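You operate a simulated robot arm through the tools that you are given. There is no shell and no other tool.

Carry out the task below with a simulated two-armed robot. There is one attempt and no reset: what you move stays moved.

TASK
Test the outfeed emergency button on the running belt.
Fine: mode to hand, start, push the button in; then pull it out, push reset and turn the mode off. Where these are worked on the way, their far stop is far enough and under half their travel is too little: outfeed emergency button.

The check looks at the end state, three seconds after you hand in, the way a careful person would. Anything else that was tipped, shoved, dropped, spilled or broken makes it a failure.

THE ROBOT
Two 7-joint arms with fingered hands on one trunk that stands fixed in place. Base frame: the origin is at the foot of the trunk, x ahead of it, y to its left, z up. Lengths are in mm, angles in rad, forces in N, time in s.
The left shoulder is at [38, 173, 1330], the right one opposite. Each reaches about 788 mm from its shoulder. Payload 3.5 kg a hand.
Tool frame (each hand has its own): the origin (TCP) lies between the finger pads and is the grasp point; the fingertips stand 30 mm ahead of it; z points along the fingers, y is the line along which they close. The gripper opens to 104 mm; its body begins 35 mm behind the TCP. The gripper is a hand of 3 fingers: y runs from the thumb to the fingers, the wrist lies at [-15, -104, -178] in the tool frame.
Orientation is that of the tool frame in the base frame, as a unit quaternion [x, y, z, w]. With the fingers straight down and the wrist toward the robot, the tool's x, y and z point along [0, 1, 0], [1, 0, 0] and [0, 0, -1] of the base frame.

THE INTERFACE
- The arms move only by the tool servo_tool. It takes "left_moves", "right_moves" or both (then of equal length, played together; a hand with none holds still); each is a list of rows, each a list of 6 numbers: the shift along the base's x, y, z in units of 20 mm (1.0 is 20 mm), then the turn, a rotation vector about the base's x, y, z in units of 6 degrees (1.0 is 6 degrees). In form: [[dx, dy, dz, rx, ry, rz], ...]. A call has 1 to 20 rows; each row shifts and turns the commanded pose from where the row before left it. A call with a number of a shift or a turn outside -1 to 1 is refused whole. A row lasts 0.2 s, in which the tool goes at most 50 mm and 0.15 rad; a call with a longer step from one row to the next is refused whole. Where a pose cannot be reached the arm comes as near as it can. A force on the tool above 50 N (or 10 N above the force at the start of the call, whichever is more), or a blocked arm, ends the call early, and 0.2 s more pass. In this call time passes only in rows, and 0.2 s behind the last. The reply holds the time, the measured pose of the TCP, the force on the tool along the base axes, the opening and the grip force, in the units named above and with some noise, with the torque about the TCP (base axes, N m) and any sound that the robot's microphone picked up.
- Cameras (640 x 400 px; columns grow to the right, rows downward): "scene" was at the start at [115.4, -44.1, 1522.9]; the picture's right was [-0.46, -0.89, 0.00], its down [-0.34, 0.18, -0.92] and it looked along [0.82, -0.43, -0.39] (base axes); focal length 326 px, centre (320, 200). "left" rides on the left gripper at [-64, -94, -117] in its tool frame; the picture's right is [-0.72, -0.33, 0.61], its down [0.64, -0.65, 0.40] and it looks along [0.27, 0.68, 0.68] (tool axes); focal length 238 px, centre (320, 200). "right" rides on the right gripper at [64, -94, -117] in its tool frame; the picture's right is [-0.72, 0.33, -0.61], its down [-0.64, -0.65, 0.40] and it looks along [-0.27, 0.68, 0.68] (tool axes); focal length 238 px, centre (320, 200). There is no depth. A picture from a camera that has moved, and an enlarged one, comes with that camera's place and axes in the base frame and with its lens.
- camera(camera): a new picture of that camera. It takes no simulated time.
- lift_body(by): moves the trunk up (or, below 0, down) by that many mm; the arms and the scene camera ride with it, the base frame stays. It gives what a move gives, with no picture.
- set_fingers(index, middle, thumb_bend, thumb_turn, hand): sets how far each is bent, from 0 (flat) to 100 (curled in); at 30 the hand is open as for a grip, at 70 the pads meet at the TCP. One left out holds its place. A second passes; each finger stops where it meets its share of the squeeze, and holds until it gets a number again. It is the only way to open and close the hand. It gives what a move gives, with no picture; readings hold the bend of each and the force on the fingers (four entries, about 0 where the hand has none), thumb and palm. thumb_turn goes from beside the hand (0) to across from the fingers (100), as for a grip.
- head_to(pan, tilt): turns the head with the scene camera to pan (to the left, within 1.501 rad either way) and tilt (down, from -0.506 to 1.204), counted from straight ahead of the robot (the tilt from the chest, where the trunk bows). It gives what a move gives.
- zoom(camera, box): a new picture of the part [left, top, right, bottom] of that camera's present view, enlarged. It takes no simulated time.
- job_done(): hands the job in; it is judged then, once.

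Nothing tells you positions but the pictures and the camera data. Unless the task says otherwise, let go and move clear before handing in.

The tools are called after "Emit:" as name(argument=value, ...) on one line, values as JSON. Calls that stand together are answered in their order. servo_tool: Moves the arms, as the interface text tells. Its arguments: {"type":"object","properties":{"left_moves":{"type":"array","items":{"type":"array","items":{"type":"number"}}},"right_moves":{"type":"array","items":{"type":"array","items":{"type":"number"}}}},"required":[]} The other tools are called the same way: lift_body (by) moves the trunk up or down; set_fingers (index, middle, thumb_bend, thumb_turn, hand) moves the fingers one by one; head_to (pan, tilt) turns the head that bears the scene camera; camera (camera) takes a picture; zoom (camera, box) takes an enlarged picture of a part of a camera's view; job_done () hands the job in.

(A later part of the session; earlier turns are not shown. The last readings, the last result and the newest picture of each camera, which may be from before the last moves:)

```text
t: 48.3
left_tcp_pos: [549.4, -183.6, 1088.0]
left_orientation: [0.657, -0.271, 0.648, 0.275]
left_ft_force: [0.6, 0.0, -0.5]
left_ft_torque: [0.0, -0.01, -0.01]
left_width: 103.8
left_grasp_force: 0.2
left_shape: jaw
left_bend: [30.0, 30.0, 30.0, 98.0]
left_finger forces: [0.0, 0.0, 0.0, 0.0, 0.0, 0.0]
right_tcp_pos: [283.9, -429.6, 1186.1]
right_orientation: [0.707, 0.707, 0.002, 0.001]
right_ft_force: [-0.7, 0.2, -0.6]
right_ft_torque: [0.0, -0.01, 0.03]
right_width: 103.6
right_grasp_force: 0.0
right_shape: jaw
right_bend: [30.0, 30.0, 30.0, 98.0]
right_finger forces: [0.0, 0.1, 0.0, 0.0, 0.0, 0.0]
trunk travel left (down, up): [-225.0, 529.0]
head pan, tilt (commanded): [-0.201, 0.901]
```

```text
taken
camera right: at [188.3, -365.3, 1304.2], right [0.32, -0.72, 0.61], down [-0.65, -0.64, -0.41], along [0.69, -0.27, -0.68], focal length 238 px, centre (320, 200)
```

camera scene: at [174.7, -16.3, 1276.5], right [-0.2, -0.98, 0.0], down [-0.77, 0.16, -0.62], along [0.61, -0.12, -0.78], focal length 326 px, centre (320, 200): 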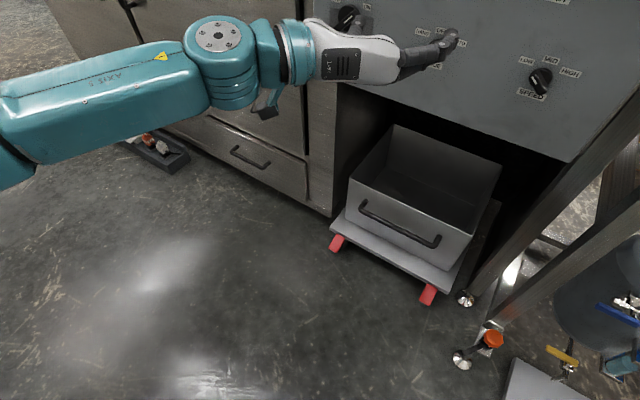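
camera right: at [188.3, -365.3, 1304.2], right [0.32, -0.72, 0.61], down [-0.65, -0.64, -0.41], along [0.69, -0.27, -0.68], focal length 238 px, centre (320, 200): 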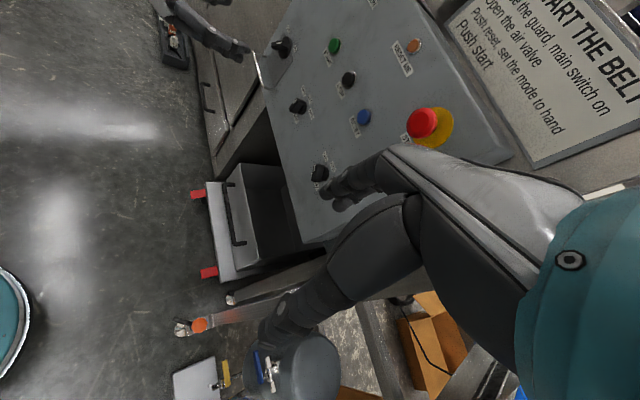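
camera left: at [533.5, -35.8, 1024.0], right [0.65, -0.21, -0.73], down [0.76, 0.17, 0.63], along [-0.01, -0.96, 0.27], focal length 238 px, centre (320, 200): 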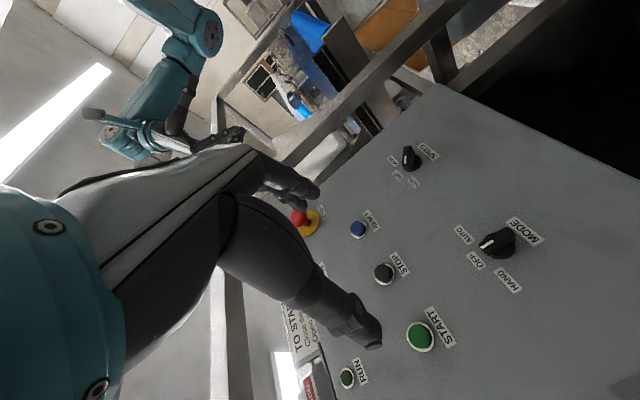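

The left hand is now in the pose I wanted, facing the panel. I'll move it toward the mode knob, stopping about 60 mm short, and recheck the alignment.

Emit:
servo_tool(left_moves=[[0.84, -0.825, -0.86, 0, 0, 0], [0.84, -0.825, -0.86, 0, 0, 0], [0.84, -0.825, -0.86, 0, 0, 0], [0.84, -0.825, -0.86, 0, 0, 0], [0.84, -0.825, -0.86, 0, 0, 0], [0.84, -0.825, -0.86, 0, 0, 0]])

Emit:
head_to(pan=-0.5, tilt=0.6)

Emit:
camera(camera="scene")

Emit:
camera(camera="left")

Emit:
camera(camera="right")

```text
t: 49.7
left_tcp_pos: [628.2, -260.9, 1008.6]
left_orientation: [0.656, -0.271, 0.647, 0.277]
left_ft_force: [0.2, -0.7, 0.4]
left_ft_torque: [0.0, 0.0, 0.0]
left_width: 103.9
left_grasp_force: 0.0
left_shape: jaw
left_bend: [30.0, 30.0, 30.0, 98.0]
left_finger forces: [0.0, 0.1, 0.0, 0.1, 0.0, 0.1]
left hand out of reach, approached as far as the arm can: row 5, 6
right_tcp_pos: [284.4, -429.2, 1187.7]
right_orientation: [0.708, 0.707, 0.001, 0.0]
right_ft_force: [0.5, -0.1, -0.8]
right_ft_torque: [0.01, -0.01, 0.01]
right_width: 103.7
right_grasp_force: 0.1
right_shape: jaw
right_bend: [30.0, 30.0, 30.0, 98.0]
right_finger forces: [0.0, 0.0, 0.0, 0.0, 0.1, 0.1]
trunk travel left (down, up): [-225.0, 529.0]
head pan, tilt (commanded): [-0.201, 0.901]
```

```text
t: 50.5
left_tcp_pos: [627.5, -259.3, 1007.7]
left_orientation: [0.658, -0.27, 0.647, 0.276]
left_ft_force: [-0.2, 0.1, -0.6]
left_ft_torque: [0.01, 0.02, 0.02]
left_width: 104.0
left_grasp_force: 0.2
left_shape: jaw
left_bend: [30.0, 30.0, 30.0, 98.0]
left_finger forces: [0.0, 0.0, 0.1, 0.0, 0.0, 0.0]
right_tcp_pos: [284.6, -428.7, 1186.1]
right_orientation: [0.707, 0.707, 0.003, 0.0]
right_ft_force: [-0.8, 0.1, 0.6]
right_ft_torque: [-0.01, 0.0, 0.0]
right_width: 104.1
right_grasp_force: 0.1
right_shape: jaw
right_bend: [30.0, 30.0, 30.0, 98.0]
right_finger forces: [0.0, 0.0, 0.0, 0.1, 0.1, 0.0]
trunk travel left (down, up): [-225.0, 529.0]
head pan, tilt (commanded): [-0.499, 0.6]
```

```text
taken
camera scene: at [178.4, -43.6, 1301.2], right [-0.48, -0.88, 0.0], down [-0.5, 0.27, -0.82], along [0.72, -0.39, -0.57], focal length 326 px, centre (320, 200)
```

scene: 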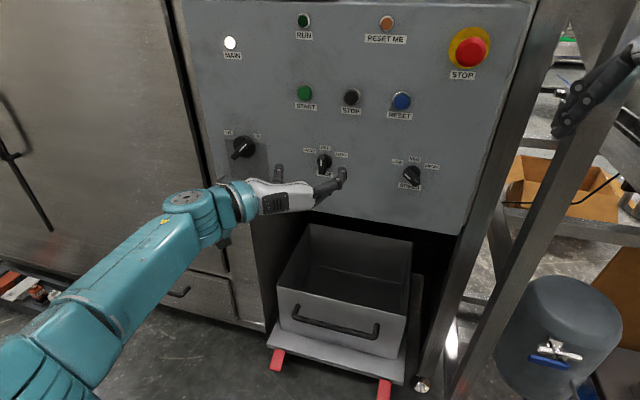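

```text
taken
camera left: at [613.1, -111.8, 943.6], right [0.65, -0.21, -0.73], down [0.76, 0.17, 0.63], along [-0.01, -0.96, 0.27], focal length 238 px, centre (320, 200)
```

left: 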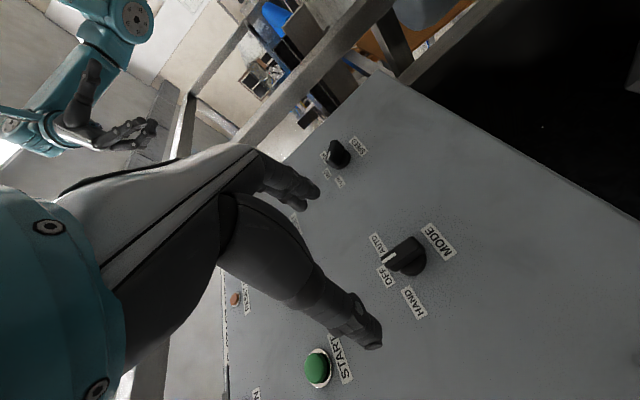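

```text
taken
camera right: at [188.4, -365.3, 1304.2], right [0.32, -0.72, 0.61], down [-0.65, -0.64, -0.41], along [0.69, -0.27, -0.68], focal length 238 px, centre (320, 200)
```

right: 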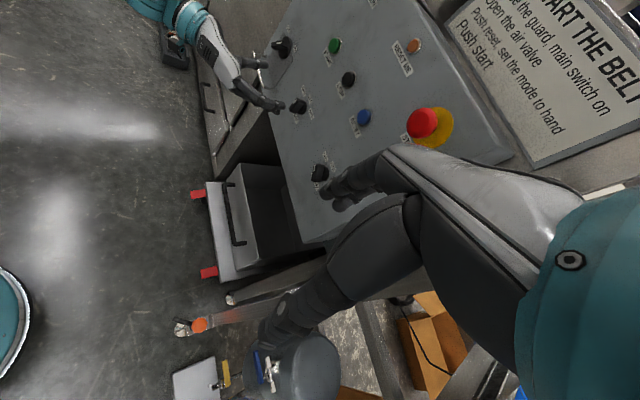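

The left arm runs out of reach here, because this hand pose puts its wrist too far from the shoulder. The right arm with the thumb on the right should fit better, so I'll retract the left hand first.

Emit:
servo_tool(left_moves=[[-0.8, 0.8, 0.4, 0, 0, 0], [-0.8, 0.8, 0.4, 0, 0, 0], [-0.8, 0.8, 0.4, 0, 0, 0], [-0.8, 0.8, 0.4, 0, 0, 0], [-0.8, 0.8, 0.4, 0, 0, 0], [-0.6, 0.95, 0.2, 0, 0, 0], [-0.6, 0.95, 0.2, 0, 0, 0], [-0.6, 0.95, 0.2, 0, 0, 0], [-0.6, 0.95, 0.2, 0, 0, 0], [-0.6, 0.95, 0.2, 0, 0, 0], [-0.4, 0.95, 0.2, 0, 0, 0], [-0.4, 0.95, 0.2, 0, 0, 0], [-0.4, 0.95, 0.2, 0, 0, 0]])

Emit:
head_to(pan=-0.3, tilt=0.6)

Emit:
camera(camera="scene")

```text
t: 53.3
left_tcp_pos: [463.5, -28.9, 1080.6]
left_orientation: [0.656, -0.271, 0.648, 0.277]
left_ft_force: [0.5, 0.5, -0.3]
left_ft_torque: [0.03, -0.01, 0.01]
left_width: 104.0
left_grasp_force: 0.1
left_shape: jaw
left_bend: [30.0, 30.0, 30.0, 98.0]
left_finger forces: [0.2, 0.0, 0.1, 0.1, 0.0, 0.0]
right_tcp_pos: [283.8, -428.8, 1187.2]
right_orientation: [0.707, 0.707, 0.002, 0.001]
right_ft_force: [0.1, -0.6, -0.1]
right_ft_torque: [0.0, -0.04, 0.02]
right_width: 103.6
right_grasp_force: 0.1
right_shape: jaw
right_bend: [30.0, 30.0, 30.0, 98.0]
right_finger forces: [0.0, 0.1, 0.1, 0.1, 0.1, 0.0]
trunk travel left (down, up): [-225.0, 529.0]
head pan, tilt (commanded): [-0.499, 0.6]
```

```text
t: 54.0
left_tcp_pos: [462.4, -28.3, 1079.8]
left_orientation: [0.657, -0.271, 0.648, 0.275]
left_ft_force: [1.0, 0.2, -0.2]
left_ft_torque: [0.05, -0.06, 0.01]
left_width: 103.7
left_grasp_force: 0.0
left_shape: jaw
left_bend: [30.0, 30.0, 30.0, 98.0]
left_finger forces: [0.0, 0.0, 0.0, 0.0, 0.0, 0.0]
right_tcp_pos: [284.5, -428.8, 1188.2]
right_orientation: [0.707, 0.707, 0.002, 0.001]
right_ft_force: [0.3, 0.4, 0.8]
right_ft_torque: [-0.01, 0.0, -0.02]
right_width: 103.6
right_grasp_force: 0.0
right_shape: jaw
right_bend: [30.0, 30.0, 30.0, 98.0]
right_finger forces: [0.0, 0.0, 0.1, 0.0, 0.0, 0.0]
trunk travel left (down, up): [-225.0, 529.0]
head pan, tilt (commanded): [-0.3, 0.6]
```

```text
taken
camera scene: at [185.2, -27.4, 1301.3], right [-0.3, -0.95, 0.0], down [-0.54, 0.17, -0.83], along [0.79, -0.24, -0.56], focal length 326 px, centre (320, 200)
```

scene: 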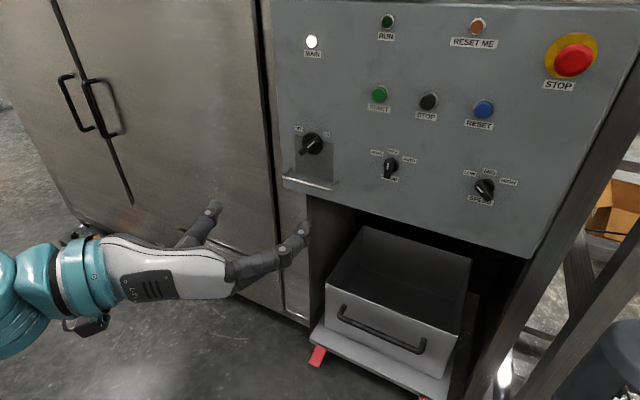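

I'll move the left hand a bit further out, then start turning the right hand so its thumb will be on the right with the fingers pointing into the panel.

Emit:
servo_tool(left_moves=[[-0.2, 0.95, 0, 0, 0, 0], [-0.2, 0.95, 0, 0, 0, 0], [-0.2, 0.95, 0, 0, 0, 0], [-0.2, 0.95, 0, 0, 0, 0], [-0.2, 0.95, 0, 0, 0, 0], [-0.2, 0.95, 0, 0, 0, 0], [-0.2, 0.95, 0, 0, 0, 0]])

Emit:
servo_tool(right_moves=[[0.9, 0.44, -0.2, -0.833, -0.345, 0.345], [0.9, 0.44, -0.2, -0.833, -0.345, 0.345], [0.9, 0.44, -0.2, -0.833, -0.345, 0.345], [0.9, 0.44, -0.2, -0.833, -0.345, 0.345], [0.9, 0.44, -0.2, -0.833, -0.345, 0.345]])

Emit:
camera(camera="scene")

```text
t: 55.6
left_tcp_pos: [431.8, 102.8, 1078.9]
left_orientation: [0.657, -0.27, 0.647, 0.277]
left_ft_force: [0.0, 0.6, 0.0]
left_ft_torque: [0.02, 0.03, 0.01]
left_width: 104.3
left_grasp_force: 0.1
left_shape: jaw
left_bend: [30.0, 30.0, 30.0, 98.0]
left_finger forces: [0.0, 0.0, 0.1, 0.0, 0.0, 0.0]
right_tcp_pos: [284.9, -428.2, 1188.1]
right_orientation: [0.707, 0.707, 0.001, 0.0]
right_ft_force: [-1.0, -0.4, -0.1]
right_ft_torque: [0.03, -0.04, 0.0]
right_width: 103.6
right_grasp_force: 0.0
right_shape: jaw
right_bend: [30.0, 30.0, 30.0, 98.0]
right_finger forces: [0.0, 0.1, 0.1, 0.0, 0.0, 0.0]
trunk travel left (down, up): [-225.0, 529.0]
head pan, tilt (commanded): [-0.3, 0.6]
```

```text
t: 56.8
left_tcp_pos: [432.5, 103.2, 1079.2]
left_orientation: [0.657, -0.27, 0.648, 0.275]
left_ft_force: [-0.2, 0.1, 0.5]
left_ft_torque: [0.01, 0.02, 0.01]
left_width: 103.8
left_grasp_force: 0.0
left_shape: jaw
left_bend: [30.0, 30.0, 30.0, 98.0]
left_finger forces: [0.0, 0.0, 0.1, 0.1, 0.0, 0.0]
right_tcp_pos: [373.2, -384.2, 1165.9]
right_orientation: [0.621, 0.749, -0.088, 0.215]
right_ft_force: [0.0, 0.1, -0.1]
right_ft_torque: [0.01, 0.0, 0.04]
right_width: 103.6
right_grasp_force: 0.0
right_shape: jaw
right_bend: [30.0, 30.0, 30.0, 98.0]
right_finger forces: [0.1, 0.1, 0.0, 0.0, 0.0, 0.0]
trunk travel left (down, up): [-225.0, 529.0]
head pan, tilt (commanded): [-0.3, 0.6]
```

```text
taken
camera scene: at [185.6, -27.3, 1301.2], right [-0.3, -0.96, 0.0], down [-0.54, 0.17, -0.82], along [0.79, -0.24, -0.57], focal length 326 px, centre (320, 200)
```

scene: 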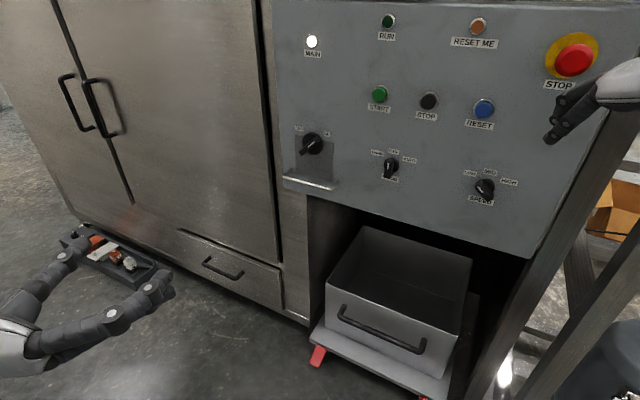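

The right hand is tracking exactly. I'll continue the turn.

Emit:
servo_tool(right_moves=[[0.9, 0.44, -0.2, -0.833, -0.345, 0.345], [0.9, 0.44, -0.2, -0.833, -0.345, 0.345], [0.9, 0.44, -0.2, -0.833, -0.345, 0.345], [0.9, 0.44, -0.2, -0.833, -0.345, 0.345], [0.9, 0.44, -0.2, -0.833, -0.345, 0.345], [0.9, 0.44, -0.2, -0.833, -0.345, 0.345]])

Emit:
camera(camera="scene")

```text
t: 58.2
left_tcp_pos: [433.0, 104.7, 1080.9]
left_orientation: [0.657, -0.271, 0.647, 0.276]
left_ft_force: [0.3, -1.1, 0.6]
left_ft_torque: [0.01, -0.01, -0.02]
left_width: 103.9
left_grasp_force: 0.1
left_shape: jaw
left_bend: [30.0, 30.0, 30.0, 98.0]
left_finger forces: [0.0, 0.0, 0.0, 0.0, 0.0, 0.1]
right_tcp_pos: [481.2, -331.7, 1143.0]
right_orientation: [0.467, 0.734, -0.188, 0.455]
right_ft_force: [-0.3, -0.2, -0.4]
right_ft_torque: [-0.01, -0.02, 0.01]
right_width: 103.8
right_grasp_force: 0.0
right_shape: jaw
right_bend: [30.0, 30.0, 30.0, 98.0]
right_finger forces: [0.0, 0.1, 0.0, 0.0, 0.1, 0.0]
trunk travel left (down, up): [-225.0, 529.0]
head pan, tilt (commanded): [-0.3, 0.6]
```

```text
taken
camera scene: at [185.5, -27.3, 1301.2], right [-0.3, -0.96, 0.0], down [-0.54, 0.17, -0.82], along [0.79, -0.24, -0.57], focal length 326 px, centre (320, 200)
```

scene: 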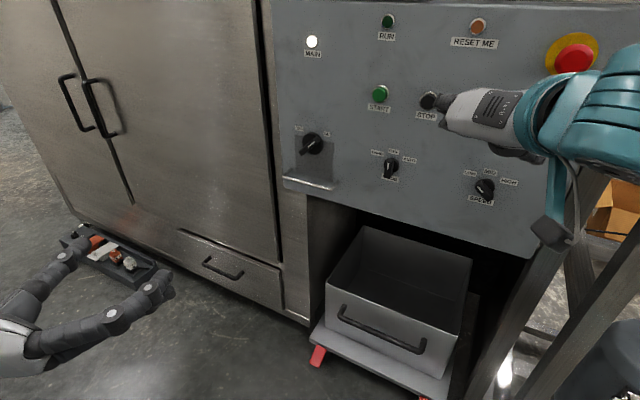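

Still on track. I'll finish the turn while staying about 100 mm off the knobs.

Emit:
servo_tool(right_moves=[[0.9, 0.5, -0.2, -0.833, -0.345, 0.345], [0.9, 0.5, -0.2, -0.833, -0.345, 0.345], [0.9, 0.5, -0.2, -0.833, -0.345, 0.345], [0.8, 0.5, -0.2, -0.833, -0.345, 0.345], [0.8, 0.5, -0.2, -0.833, -0.345, 0.345], [0.8, 0.5, -0.2, -0.833, -0.345, 0.345]])

Emit:
camera(camera="scene")

Emit:
camera(camera="right")

```text
t: 59.6
left_tcp_pos: [431.4, 104.1, 1079.4]
left_orientation: [0.658, -0.27, 0.647, 0.275]
left_ft_force: [-0.5, -0.4, -0.5]
left_ft_torque: [-0.03, 0.03, 0.03]
left_width: 104.2
left_grasp_force: 0.2
left_shape: jaw
left_bend: [30.0, 30.0, 30.0, 98.0]
left_finger forces: [0.0, 0.1, 0.1, 0.0, 0.0, 0.0]
right_tcp_pos: [583.5, -271.5, 1119.4]
right_orientation: [0.268, 0.653, -0.271, 0.654]
right_ft_force: [1.2, -1.2, -1.2]
right_ft_torque: [-0.03, 0.02, -0.01]
right_width: 103.6
right_grasp_force: 0.1
right_shape: jaw
right_bend: [30.0, 30.0, 30.0, 98.0]
right_finger forces: [0.1, 0.1, 0.0, 0.1, 0.0, 0.0]
trunk travel left (down, up): [-225.0, 529.0]
head pan, tilt (commanded): [-0.3, 0.6]
```

```text
taken
camera scene: at [185.4, -27.4, 1301.2], right [-0.3, -0.96, 0.0], down [-0.54, 0.17, -0.82], along [0.79, -0.24, -0.57], focal length 326 px, centre (320, 200)
```

scene: 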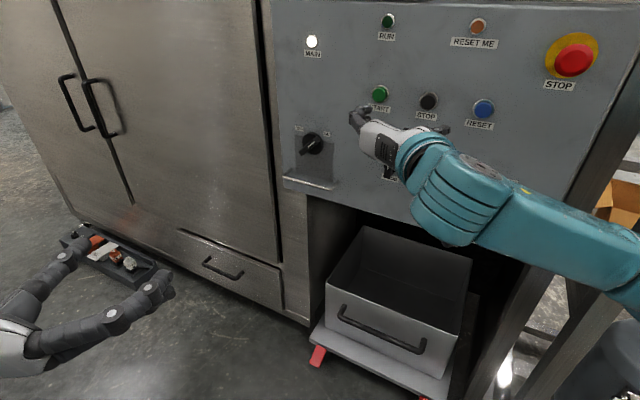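

```text
taken
camera right: at [434.2, -257.2, 1056.0], right [-0.21, 0.67, 0.72], down [-0.17, -0.75, 0.64], along [0.96, 0.01, 0.27], focal length 238 px, centre (320, 200)
```

right: 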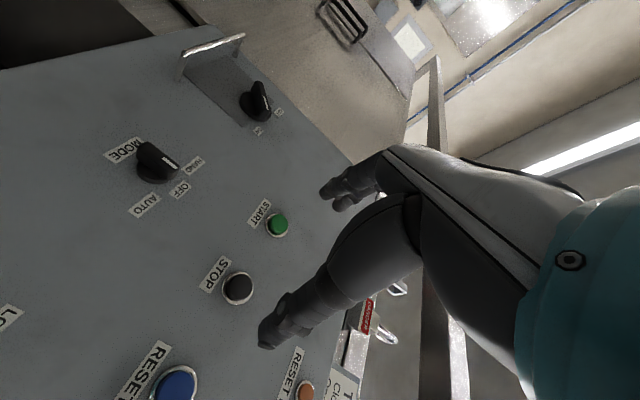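

The right hand is in place, facing the panel with the thumb on the right. I'll zoom in on the mode knob from the wrist camera to align it.

Emit:
zoom(camera="right", box=[80, 110, 240, 210])

Emit:
zoom(camera="right", box=[180, 180, 340, 280])

Emit:
zoom(camera="scene", box=[320, 70, 480, 170])

```text
4.00 times, centred on (160, 160) of right
camera zoom: at [434.2, -257.2, 1056.0], right [-0.21, 0.67, 0.72], down [-0.17, -0.75, 0.64], along [0.96, 0.01, 0.27], focal length 953 px, centre (960, 360)
```

zoom: 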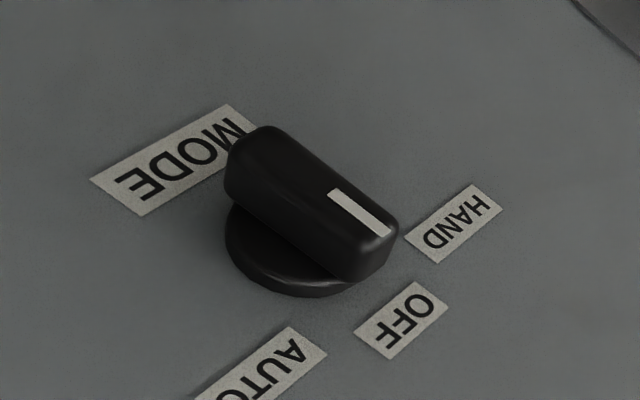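

```text
4.00 times, centred on (260, 230) of right
camera zoom: at [434.2, -257.2, 1056.0], right [-0.21, 0.67, 0.72], down [-0.17, -0.75, 0.64], along [0.96, 0.01, 0.27], focal length 953 px, centre (560, 80)
```

zoom: 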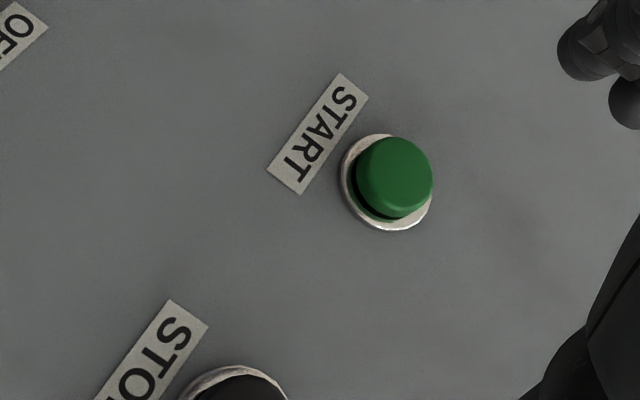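

```text
4.00 times, centred on (400, 120) of scene
camera zoom: at [185.4, -27.4, 1301.2], right [-0.3, -0.96, 0.0], down [-0.54, 0.17, -0.82], along [0.79, -0.24, -0.57], focal length 1302 px, centre (0, 520)
```

zoom: 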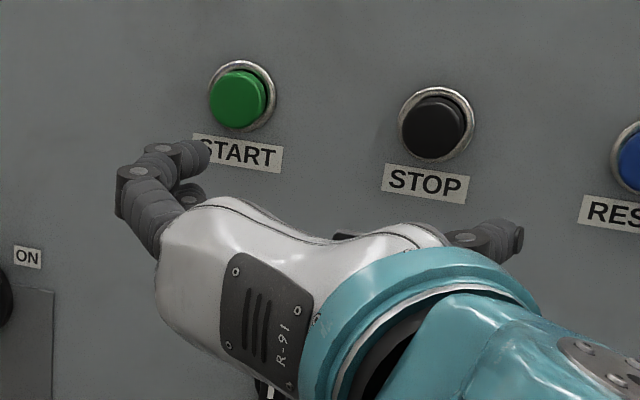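

The mode knob is at about s=-255 mm along the panel and z≈983, with the bar upright at OFF. I'll move the right hand in front of it, about 45 mm off.

Emit:
servo_tool(right_moves=[[0.352, 0, -0.974, 0, 0, 0], [0.352, 0, -0.974, 0, 0, 0], [0.352, 0, -0.974, 0, 0, 0], [0.352, 0, -0.974, 0, 0, 0], [0.352, 0, -0.974, 0, 0, 0], [0.352, 0, -0.974, 0, 0, 0], [0.352, 0, -0.974, 0, 0, 0]])

Emit:
camera(camera="right")

Emit:
camera(camera="scene")

```text
t: 61.2
left_tcp_pos: [432.9, 103.1, 1079.4]
left_orientation: [0.657, -0.27, 0.647, 0.275]
left_ft_force: [0.5, 0.0, -0.5]
left_ft_torque: [-0.01, 0.0, -0.01]
left_width: 103.9
left_grasp_force: 0.1
left_shape: jaw
left_bend: [30.0, 30.0, 30.0, 98.0]
left_finger forces: [0.0, 0.0, 0.0, 0.0, 0.0, 0.0]
right_tcp_pos: [635.1, -273.5, 981.1]
right_orientation: [0.27, 0.653, -0.27, 0.654]
right_ft_force: [0.0, -0.4, -1.1]
right_ft_torque: [0.01, 0.0, 0.02]
right_width: 103.8
right_grasp_force: 0.0
right_shape: jaw
right_bend: [30.0, 30.0, 30.0, 98.0]
right_finger forces: [0.0, 0.0, 0.0, 0.0, 0.0, 0.0]
trunk travel left (down, up): [-225.0, 529.0]
head pan, tilt (commanded): [-0.3, 0.6]
```

```text
taken
camera right: at [484.5, -257.7, 918.1], right [-0.2, 0.66, 0.72], down [-0.17, -0.75, 0.64], along [0.96, 0.01, 0.27], focal length 238 px, centre (320, 200)
```

right: 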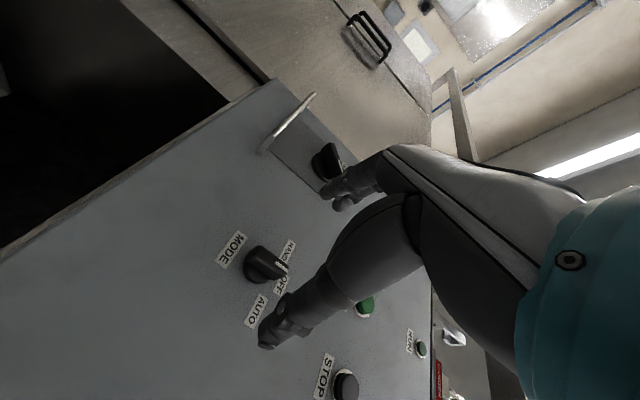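

```text
taken
camera scene: at [185.3, -27.4, 1301.2], right [-0.3, -0.96, 0.0], down [-0.54, 0.17, -0.83], along [0.79, -0.24, -0.56], focal length 326 px, centre (320, 200)
```

scene: 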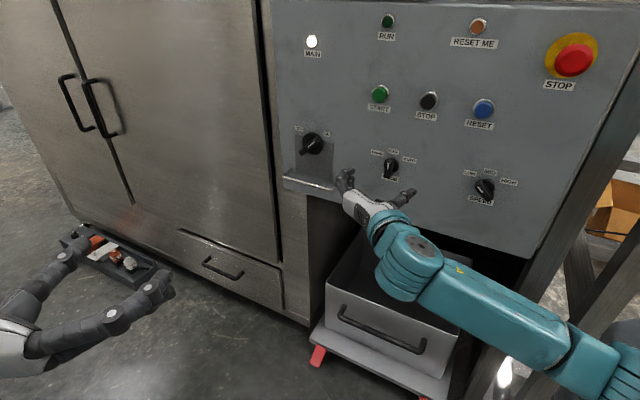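

Emit:
zoom(camera="right", box=[200, 220, 328, 300])

Emit:
zoom(camera="scene", box=[320, 130, 464, 220])

```text
5.00 times, centred on (264, 260) of right
camera zoom: at [484.5, -257.7, 918.1], right [-0.2, 0.66, 0.72], down [-0.17, -0.75, 0.64], along [0.96, 0.01, 0.27], focal length 1192 px, centre (600, -100)
```

zoom: 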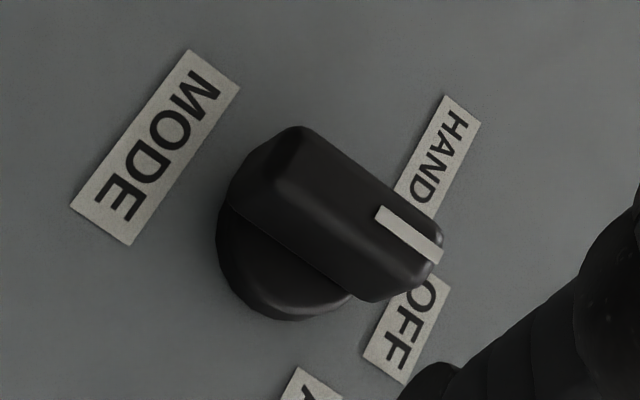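

```text
4.44 times, centred on (392, 175) of scene
camera zoom: at [185.3, -27.4, 1301.2], right [-0.3, -0.96, 0.0], down [-0.54, 0.17, -0.83], along [0.79, -0.24, -0.56], focal length 1447 px, centre (0, 311)
```

zoom: 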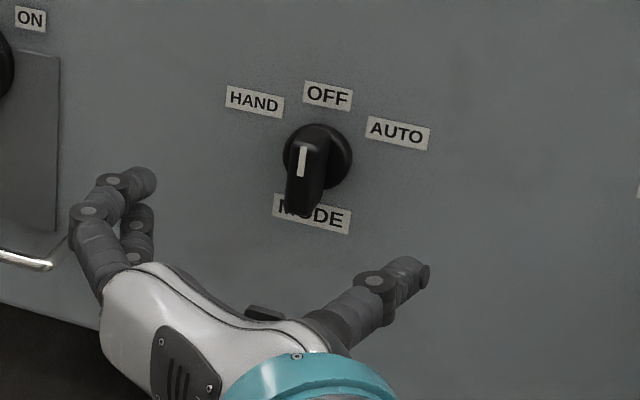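

The hand straddles the knob nicely. Before going in, I'll partly close the fingers here in free space to see how the tips meet.

Emit:
set_fingers(hand="right", index=55, middle=55, thumb_bend=55)

Emit:
camera(camera="right")

Emit:
zoom(camera="scene", box=[320, 130, 464, 220])

```text
t: 62.2
left_tcp_pos: [432.3, 103.4, 1079.9]
left_orientation: [0.658, -0.27, 0.647, 0.275]
left_ft_force: [-0.3, -1.1, -0.1]
left_ft_torque: [0.04, 0.0, 0.01]
left_width: 104.0
left_grasp_force: 0.0
left_shape: jaw
left_bend: [30.0, 30.0, 30.0, 98.0]
left_finger forces: [0.0, 0.0, 0.0, 0.0, 0.0, 0.0]
right_tcp_pos: [634.8, -273.4, 981.1]
right_orientation: [0.27, 0.654, -0.271, 0.653]
right_ft_force: [0.4, -0.3, -0.5]
right_ft_torque: [0.02, 0.0, 0.0]
right_width: 39.6
right_grasp_force: 0.0
right_shape: fingers
right_bend: [55.0, 55.0, 55.0, 98.0]
right_finger forces: [0.0, 0.0, 0.0, 0.1, 0.0, 0.0]
trunk travel left (down, up): [-225.0, 529.0]
head pan, tilt (commanded): [-0.3, 0.6]
```

```text
taken
camera right: at [484.3, -257.6, 918.2], right [-0.2, 0.66, 0.72], down [-0.17, -0.75, 0.64], along [0.96, 0.01, 0.27], focal length 238 px, centre (320, 200)
```

right: 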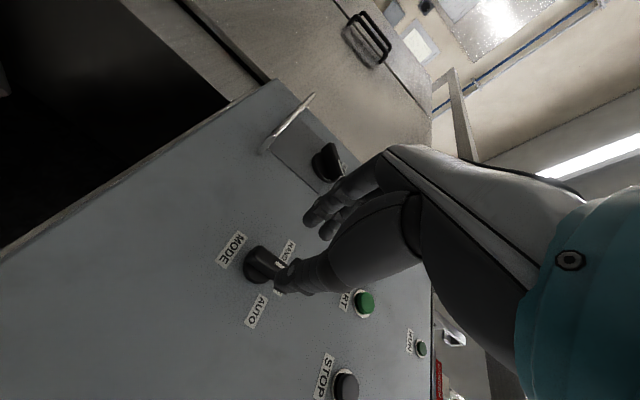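

```text
4.44 times, centred on (392, 175) of scene
camera zoom: at [185.3, -27.4, 1301.3], right [-0.3, -0.96, 0.0], down [-0.54, 0.17, -0.83], along [0.79, -0.24, -0.56], focal length 1447 px, centre (0, 311)
```

zoom: 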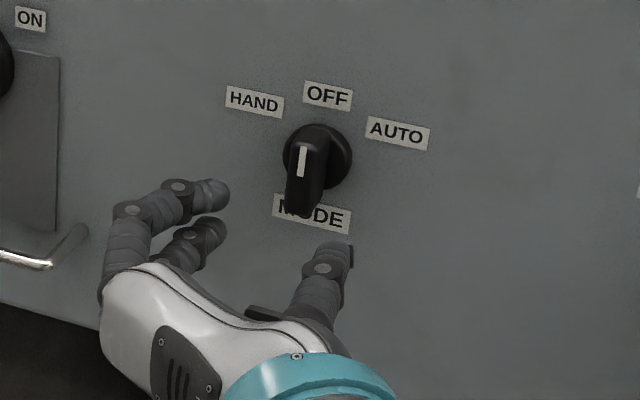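

At 55 the gap is about 40 mm and the tips are centred as expected. I'll advance straight toward the knob so the fingertips straddle the bar.

Emit:
servo_tool(right_moves=[[0.5, -0.482, -0.01, 0, 0, 0], [0.5, -0.482, -0.01, 0, 0, 0], [0.5, -0.482, -0.01, 0, 0, 0], [0.5, -0.482, -0.01, 0, 0, 0]])

Emit:
zoom(camera="scene", box=[320, 130, 464, 220])

Emit:
zoom(camera="right", box=[200, 180, 400, 305])

```text
t: 63.2
left_tcp_pos: [433.4, 102.4, 1079.0]
left_orientation: [0.658, -0.27, 0.647, 0.274]
left_ft_force: [-0.5, 0.1, 0.1]
left_ft_torque: [-0.02, -0.02, 0.0]
left_width: 103.6
left_grasp_force: 0.0
left_shape: jaw
left_bend: [30.0, 30.0, 30.0, 98.0]
left_finger forces: [0.0, 0.0, 0.1, 0.0, 0.0, 0.1]
right_tcp_pos: [672.3, -312.2, 982.7]
right_orientation: [0.27, 0.654, -0.269, 0.653]
right_ft_force: [0.4, 0.2, 0.3]
right_ft_torque: [-0.05, -0.03, 0.0]
right_width: 39.8
right_grasp_force: 0.0
right_shape: fingers
right_bend: [55.0, 55.0, 55.0, 98.0]
right_finger forces: [0.0, 0.0, 0.1, 0.0, 0.0, 0.1]
trunk travel left (down, up): [-225.0, 529.0]
head pan, tilt (commanded): [-0.3, 0.6]
```

```text
4.44 times, centred on (392, 175) of scene
camera zoom: at [185.3, -27.4, 1301.2], right [-0.3, -0.96, 0.0], down [-0.54, 0.17, -0.83], along [0.79, -0.24, -0.56], focal length 1447 px, centre (0, 311)
```

zoom: 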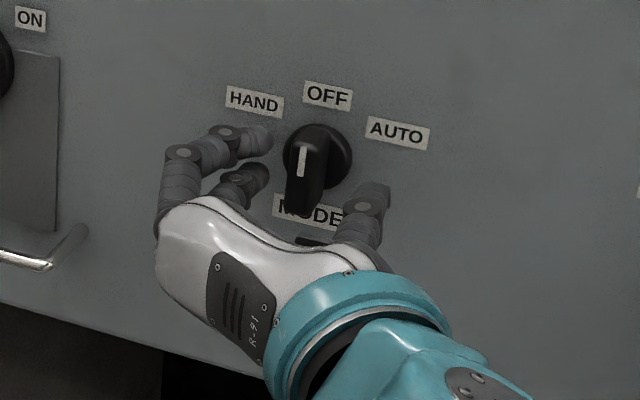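

```text
3.20 times, centred on (300, 242) of right
camera zoom: at [521.7, -296.1, 919.5], right [-0.2, 0.66, 0.72], down [-0.17, -0.75, 0.64], along [0.96, 0.01, 0.27], focal length 763 px, centre (384, 64)
```

zoom: 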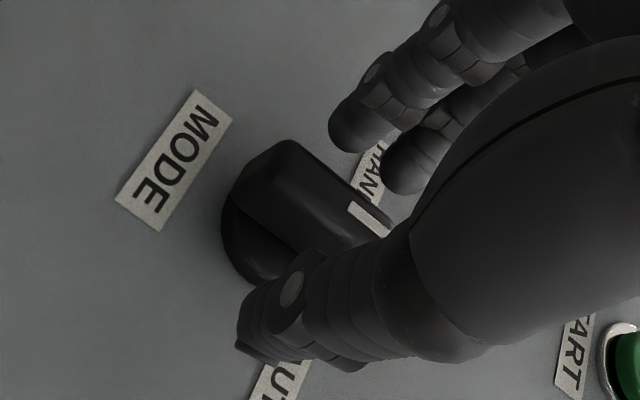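

The fingers straddle the bar with no contact. I'll go the last 18 mm with a small shift left.

Emit:
servo_tool(right_moves=[[0.35, -0.285, -0.05, 0, 0, 0], [0.35, -0.285, -0.05, 0, 0, 0]])

Emit:
zoom(camera="scene", box=[320, 130, 464, 220])

Emit:
zoom(camera="right", box=[200, 180, 400, 305])

```text
t: 63.8
left_tcp_pos: [431.6, 103.2, 1079.2]
left_orientation: [0.657, -0.269, 0.648, 0.275]
left_ft_force: [0.3, -0.6, -1.2]
left_ft_torque: [0.01, -0.01, 0.02]
left_width: 103.9
left_grasp_force: 0.1
left_shape: jaw
left_bend: [30.0, 30.0, 30.0, 98.0]
left_finger forces: [0.1, 0.0, 0.0, 0.0, 0.0, 0.0]
right_tcp_pos: [686.1, -322.5, 981.4]
right_orientation: [0.269, 0.654, -0.27, 0.653]
right_ft_force: [0.1, -0.2, -0.4]
right_ft_torque: [0.02, 0.01, 0.03]
right_width: 39.8
right_grasp_force: 0.1
right_shape: fingers
right_bend: [55.0, 55.0, 55.0, 98.0]
right_finger forces: [0.0, 0.1, 0.0, 0.1, 0.0, 0.1]
trunk travel left (down, up): [-225.0, 529.0]
head pan, tilt (commanded): [-0.3, 0.6]
```

```text
4.44 times, centred on (392, 175) of scene
camera zoom: at [185.3, -27.4, 1301.2], right [-0.3, -0.96, 0.0], down [-0.54, 0.17, -0.83], along [0.79, -0.24, -0.56], focal length 1447 px, centre (0, 311)
```

zoom: 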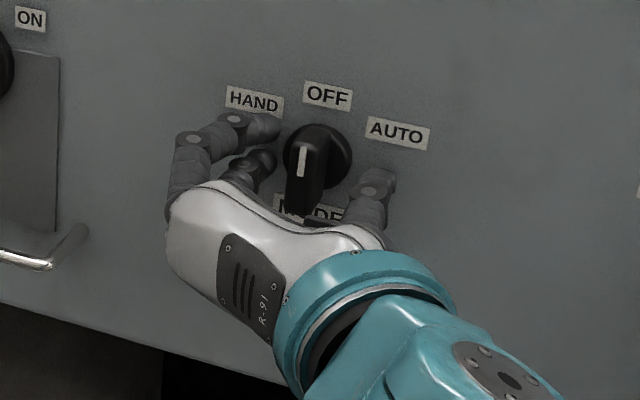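

```text
3.20 times, centred on (300, 242) of right
camera zoom: at [535.7, -307.1, 917.6], right [-0.2, 0.66, 0.72], down [-0.17, -0.75, 0.64], along [0.96, 0.01, 0.27], focal length 763 px, centre (384, 64)
```

zoom: 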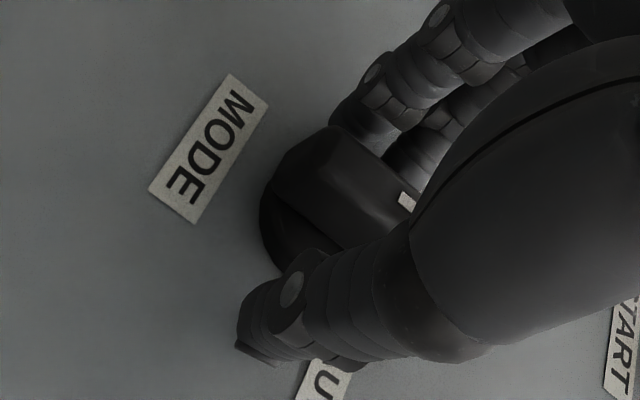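

The fingers now bracket the bar on its axis. I'll close to grip it.

Emit:
set_fingers(hand="right", index=72, middle=72, thumb_bend=72)

Emit:
zoom(camera="scene", box=[320, 130, 464, 220])

Emit:
zoom(camera="right", box=[200, 180, 400, 305])

```text
t: 64.8
left_tcp_pos: [431.8, 104.5, 1079.6]
left_orientation: [0.657, -0.27, 0.648, 0.276]
left_ft_force: [0.6, 0.4, -1.1]
left_ft_torque: [0.03, 0.01, 0.02]
left_width: 103.9
left_grasp_force: 0.0
left_shape: jaw
left_bend: [30.0, 30.0, 30.0, 98.0]
left_finger forces: [0.0, 0.0, 0.1, 0.0, 0.0, 0.0]
right_tcp_pos: [686.6, -319.5, 981.7]
right_orientation: [0.269, 0.654, -0.269, 0.654]
right_ft_force: [5.3, 13.0, 2.2]
right_ft_torque: [-0.09, -0.04, 0.46]
right_width: 10.0
right_grasp_force: 12.8
right_shape: fingers
right_bend: [71.0, 65.0, 68.0, 97.0]
right_finger forces: [11.1, 8.9, 0.1, 0.0, 5.1, 0.0]
trunk travel left (down, up): [-225.0, 529.0]
head pan, tilt (commanded): [-0.3, 0.6]
```

```text
4.44 times, centred on (392, 175) of scene
camera zoom: at [185.6, -25.7, 1301.3], right [-0.3, -0.96, 0.0], down [-0.54, 0.17, -0.83], along [0.79, -0.24, -0.56], focal length 1447 px, centre (0, 311)
```

zoom: 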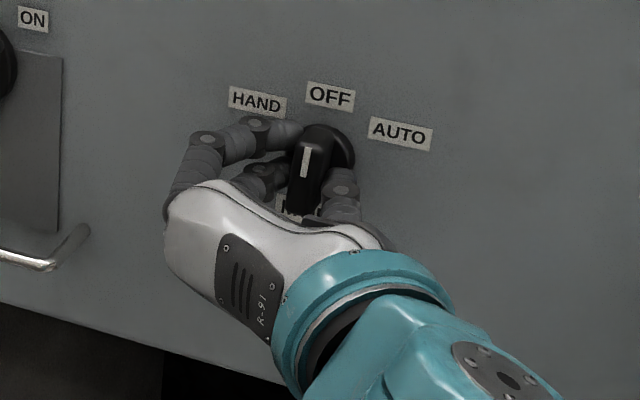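

```text
3.20 times, centred on (300, 242) of right
camera zoom: at [535.9, -305.1, 918.3], right [-0.21, 0.66, 0.72], down [-0.17, -0.75, 0.64], along [0.96, 0.01, 0.27], focal length 763 px, centre (384, 64)
```

zoom: 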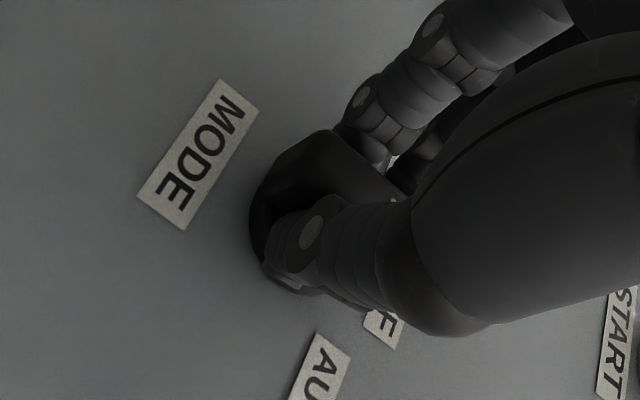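

The bar is gripped at about 13 N. I'll now turn the hand counterclockwise, as seen facing the panel, about the knob axis toward HAND, doing half first.

Emit:
servo_tool(right_moves=[[0.08, 0.08, 0, -0.5, 0.5, 0], [0.05, 0.05, 0, -0.6, 0.6, 0], [0, 0, 0, -0.7, 0.7, 0], [0, 0, 0, -0.7, 0.7, 0]])

Emit:
zoom(camera="scene", box=[320, 130, 464, 220])

Emit:
zoom(camera="right", box=[200, 180, 400, 305])

```text
t: 65.8
left_tcp_pos: [432.4, 103.0, 1079.1]
left_orientation: [0.657, -0.269, 0.648, 0.275]
left_ft_force: [0.6, -0.2, -0.2]
left_ft_torque: [0.0, -0.01, 0.0]
left_width: 104.0
left_grasp_force: 0.1
left_shape: jaw
left_bend: [30.0, 30.0, 30.0, 98.0]
left_finger forces: [0.0, 0.0, 0.1, 0.1, 0.0, 0.0]
right_tcp_pos: [688.3, -318.0, 980.3]
right_orientation: [0.144, 0.692, -0.387, 0.592]
right_ft_force: [-4.1, 9.2, 3.7]
right_ft_torque: [-0.05, -0.09, 0.01]
right_width: 10.2
right_grasp_force: 14.5
right_shape: fingers
right_bend: [71.0, 66.0, 68.0, 97.0]
right_finger forces: [7.2, 6.2, 0.1, 0.0, 15.5, 0.1]
trunk travel left (down, up): [-225.0, 529.0]
head pan, tilt (commanded): [-0.3, 0.6]
```

```text
4.44 times, centred on (392, 175) of scene
camera zoom: at [184.2, -26.0, 1301.5], right [-0.3, -0.96, 0.0], down [-0.54, 0.17, -0.83], along [0.79, -0.24, -0.56], focal length 1447 px, centre (0, 311)
```

zoom: 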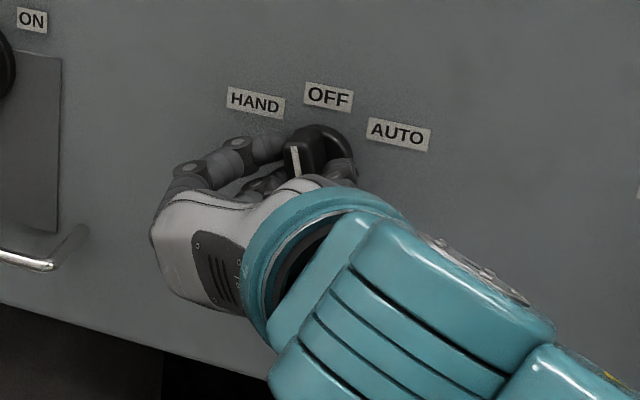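

```text
3.20 times, centred on (300, 242) of right
camera zoom: at [526.8, -314.4, 956.3], right [-0.03, 0.83, 0.55], down [0.02, -0.55, 0.83], along [1.0, 0.04, 0.0], focal length 763 px, centre (384, 64)
```

zoom: 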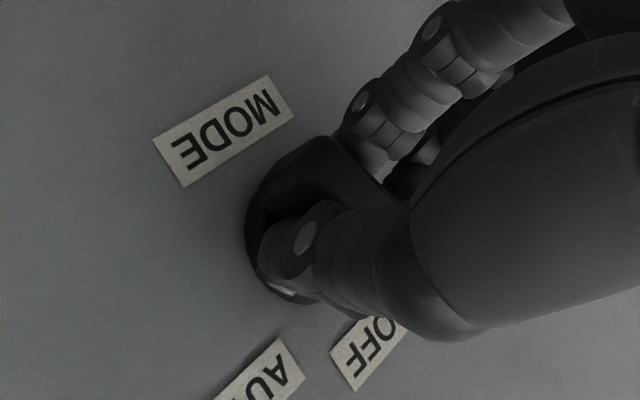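

The bar is turning with the hand. I'll continue to the HAND position.

Emit:
servo_tool(right_moves=[[0, 0, 0, -0.7, 0.7, 0], [0, 0, 0, -0.7, 0.7, 0], [0, 0, 0, -0.7, 0.7, 0], [0, 0, 0, -0.6, 0.6, 0]])

Emit:
zoom(camera="scene", box=[320, 130, 464, 220])

Emit:
zoom(camera="right", box=[200, 180, 400, 305])

```text
t: 66.8
left_tcp_pos: [432.5, 105.4, 1077.9]
left_orientation: [0.657, -0.27, 0.647, 0.276]
left_ft_force: [-0.8, -0.3, 0.0]
left_ft_torque: [-0.01, -0.03, -0.01]
left_width: 103.9
left_grasp_force: 0.2
left_shape: jaw
left_bend: [30.0, 30.0, 30.0, 98.0]
left_finger forces: [0.0, 0.0, 0.0, 0.1, 0.0, 0.0]
right_tcp_pos: [689.2, -317.0, 980.2]
right_orientation: [0.003, 0.708, -0.496, 0.503]
right_ft_force: [-1.7, 11.2, 2.3]
right_ft_torque: [-0.03, -0.04, 0.14]
right_width: 10.2
right_grasp_force: 14.7
right_shape: fingers
right_bend: [71.0, 66.0, 68.0, 97.0]
right_finger forces: [7.0, 8.0, 0.1, 0.0, 13.9, 0.0]
trunk travel left (down, up): [-225.0, 529.0]
head pan, tilt (commanded): [-0.3, 0.6]
```

```text
4.44 times, centred on (392, 175) of scene
camera zoom: at [184.9, -25.9, 1301.3], right [-0.3, -0.96, 0.0], down [-0.54, 0.17, -0.83], along [0.79, -0.24, -0.56], focal length 1447 px, centre (0, 311)
```

zoom: 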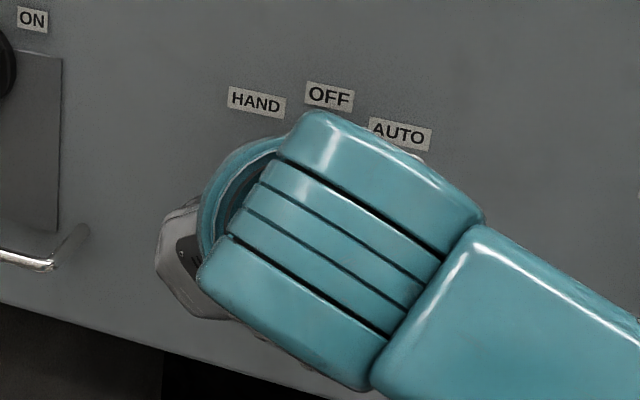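

```text
3.20 times, centred on (300, 242) of right
camera zoom: at [526.1, -315.3, 1000.6], right [0.09, 0.95, 0.29], down [0.27, -0.3, 0.91], along [0.96, 0.0, -0.29], focal length 763 px, centre (384, 64)
```

zoom: 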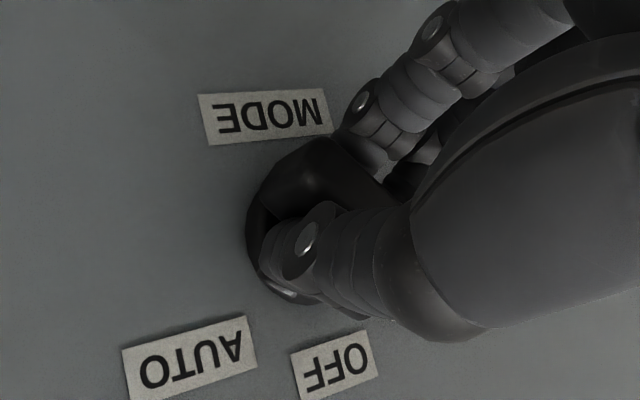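

The hand has turned about 44° with little torque, so the stop isn't reached yet. I'll turn a bit further in small steps.

Emit:
servo_tool(right_moves=[[0, 0, 0, -0.4, 0.4, 0], [0, 0, 0, -0.4, 0.4, 0], [0, 0, 0, -0.4, 0.4, 0]])

Emit:
zoom(camera="right", box=[200, 180, 400, 305])

```text
t: 67.6
left_tcp_pos: [433.0, 103.5, 1078.2]
left_orientation: [0.657, -0.27, 0.648, 0.276]
left_ft_force: [0.0, -0.3, 0.4]
left_ft_torque: [0.04, -0.02, 0.03]
left_width: 103.8
left_grasp_force: 0.0
left_shape: jaw
left_bend: [30.0, 30.0, 30.0, 98.0]
left_finger forces: [0.0, 0.1, 0.1, 0.1, 0.0, 0.0]
right_tcp_pos: [688.9, -317.3, 979.5]
right_orientation: [-0.06, 0.706, -0.538, 0.456]
right_ft_force: [-2.4, 9.0, -1.2]
right_ft_torque: [0.01, 0.02, 0.07]
right_width: 10.1
right_grasp_force: 13.2
right_shape: fingers
right_bend: [71.0, 66.0, 68.0, 97.0]
right_finger forces: [7.2, 6.6, 0.1, 0.0, 13.0, 0.0]
trunk travel left (down, up): [-225.0, 529.0]
head pan, tilt (commanded): [-0.3, 0.6]
```

```text
3.20 times, centred on (300, 242) of right
camera zoom: at [530.0, -311.2, 1020.0], right [0.11, 0.98, 0.15], down [0.39, -0.19, 0.9], along [0.91, -0.04, -0.4], focal length 763 px, centre (384, 64)
```

zoom: 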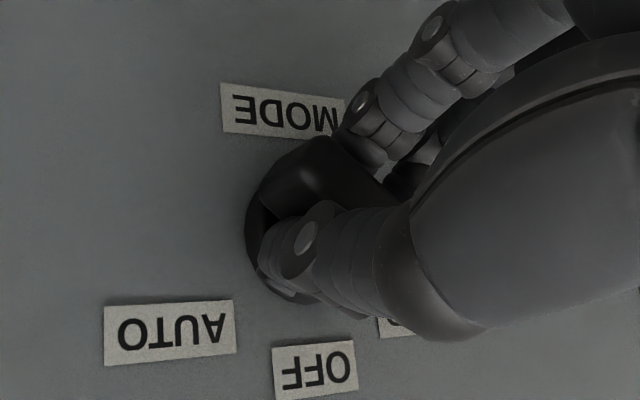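

There's still very little torque at about 55°, so the HAND stop may be nearer 60°. I'll continue in small steps until I feel it.

Emit:
servo_tool(right_moves=[[0, 0, 0, -0.4, 0.4, 0], [0, 0, 0, -0.4, 0.4, 0]])

Emit:
zoom(camera="right", box=[200, 180, 400, 305])

```text
t: 68.2
left_tcp_pos: [434.2, 105.1, 1080.4]
left_orientation: [0.657, -0.269, 0.647, 0.277]
left_ft_force: [-0.5, 0.4, -0.5]
left_ft_torque: [0.03, 0.03, -0.02]
left_width: 104.2
left_grasp_force: 0.1
left_shape: jaw
left_bend: [30.0, 30.0, 30.0, 98.0]
left_finger forces: [0.0, 0.0, 0.0, 0.0, 0.0, 0.1]
right_tcp_pos: [689.5, -317.0, 978.6]
right_orientation: [-0.101, 0.701, -0.565, 0.424]
right_ft_force: [-3.2, 10.9, -2.9]
right_ft_torque: [0.14, 0.02, 0.07]
right_width: 10.6
right_grasp_force: 15.0
right_shape: fingers
right_bend: [71.0, 66.0, 68.0, 96.0]
right_finger forces: [11.0, 6.1, 0.0, 0.1, 13.2, 0.0]
trunk travel left (down, up): [-225.0, 529.0]
head pan, tilt (commanded): [-0.3, 0.6]
```

```text
3.20 times, centred on (300, 242) of right
camera zoom: at [534.4, -306.9, 1032.7], right [0.12, 0.99, 0.06], down [0.46, -0.11, 0.88], along [0.88, -0.08, -0.47], focal length 763 px, centre (384, 64)
```

zoom: 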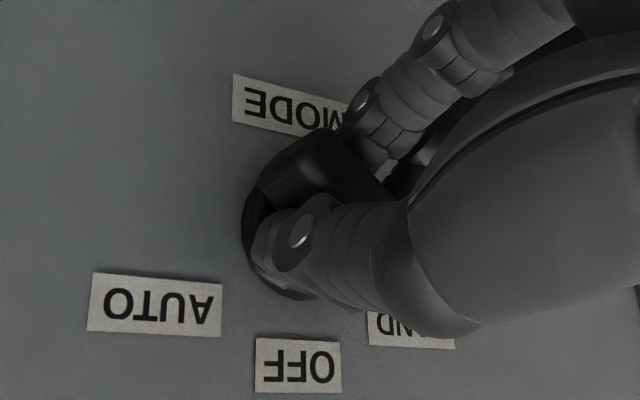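

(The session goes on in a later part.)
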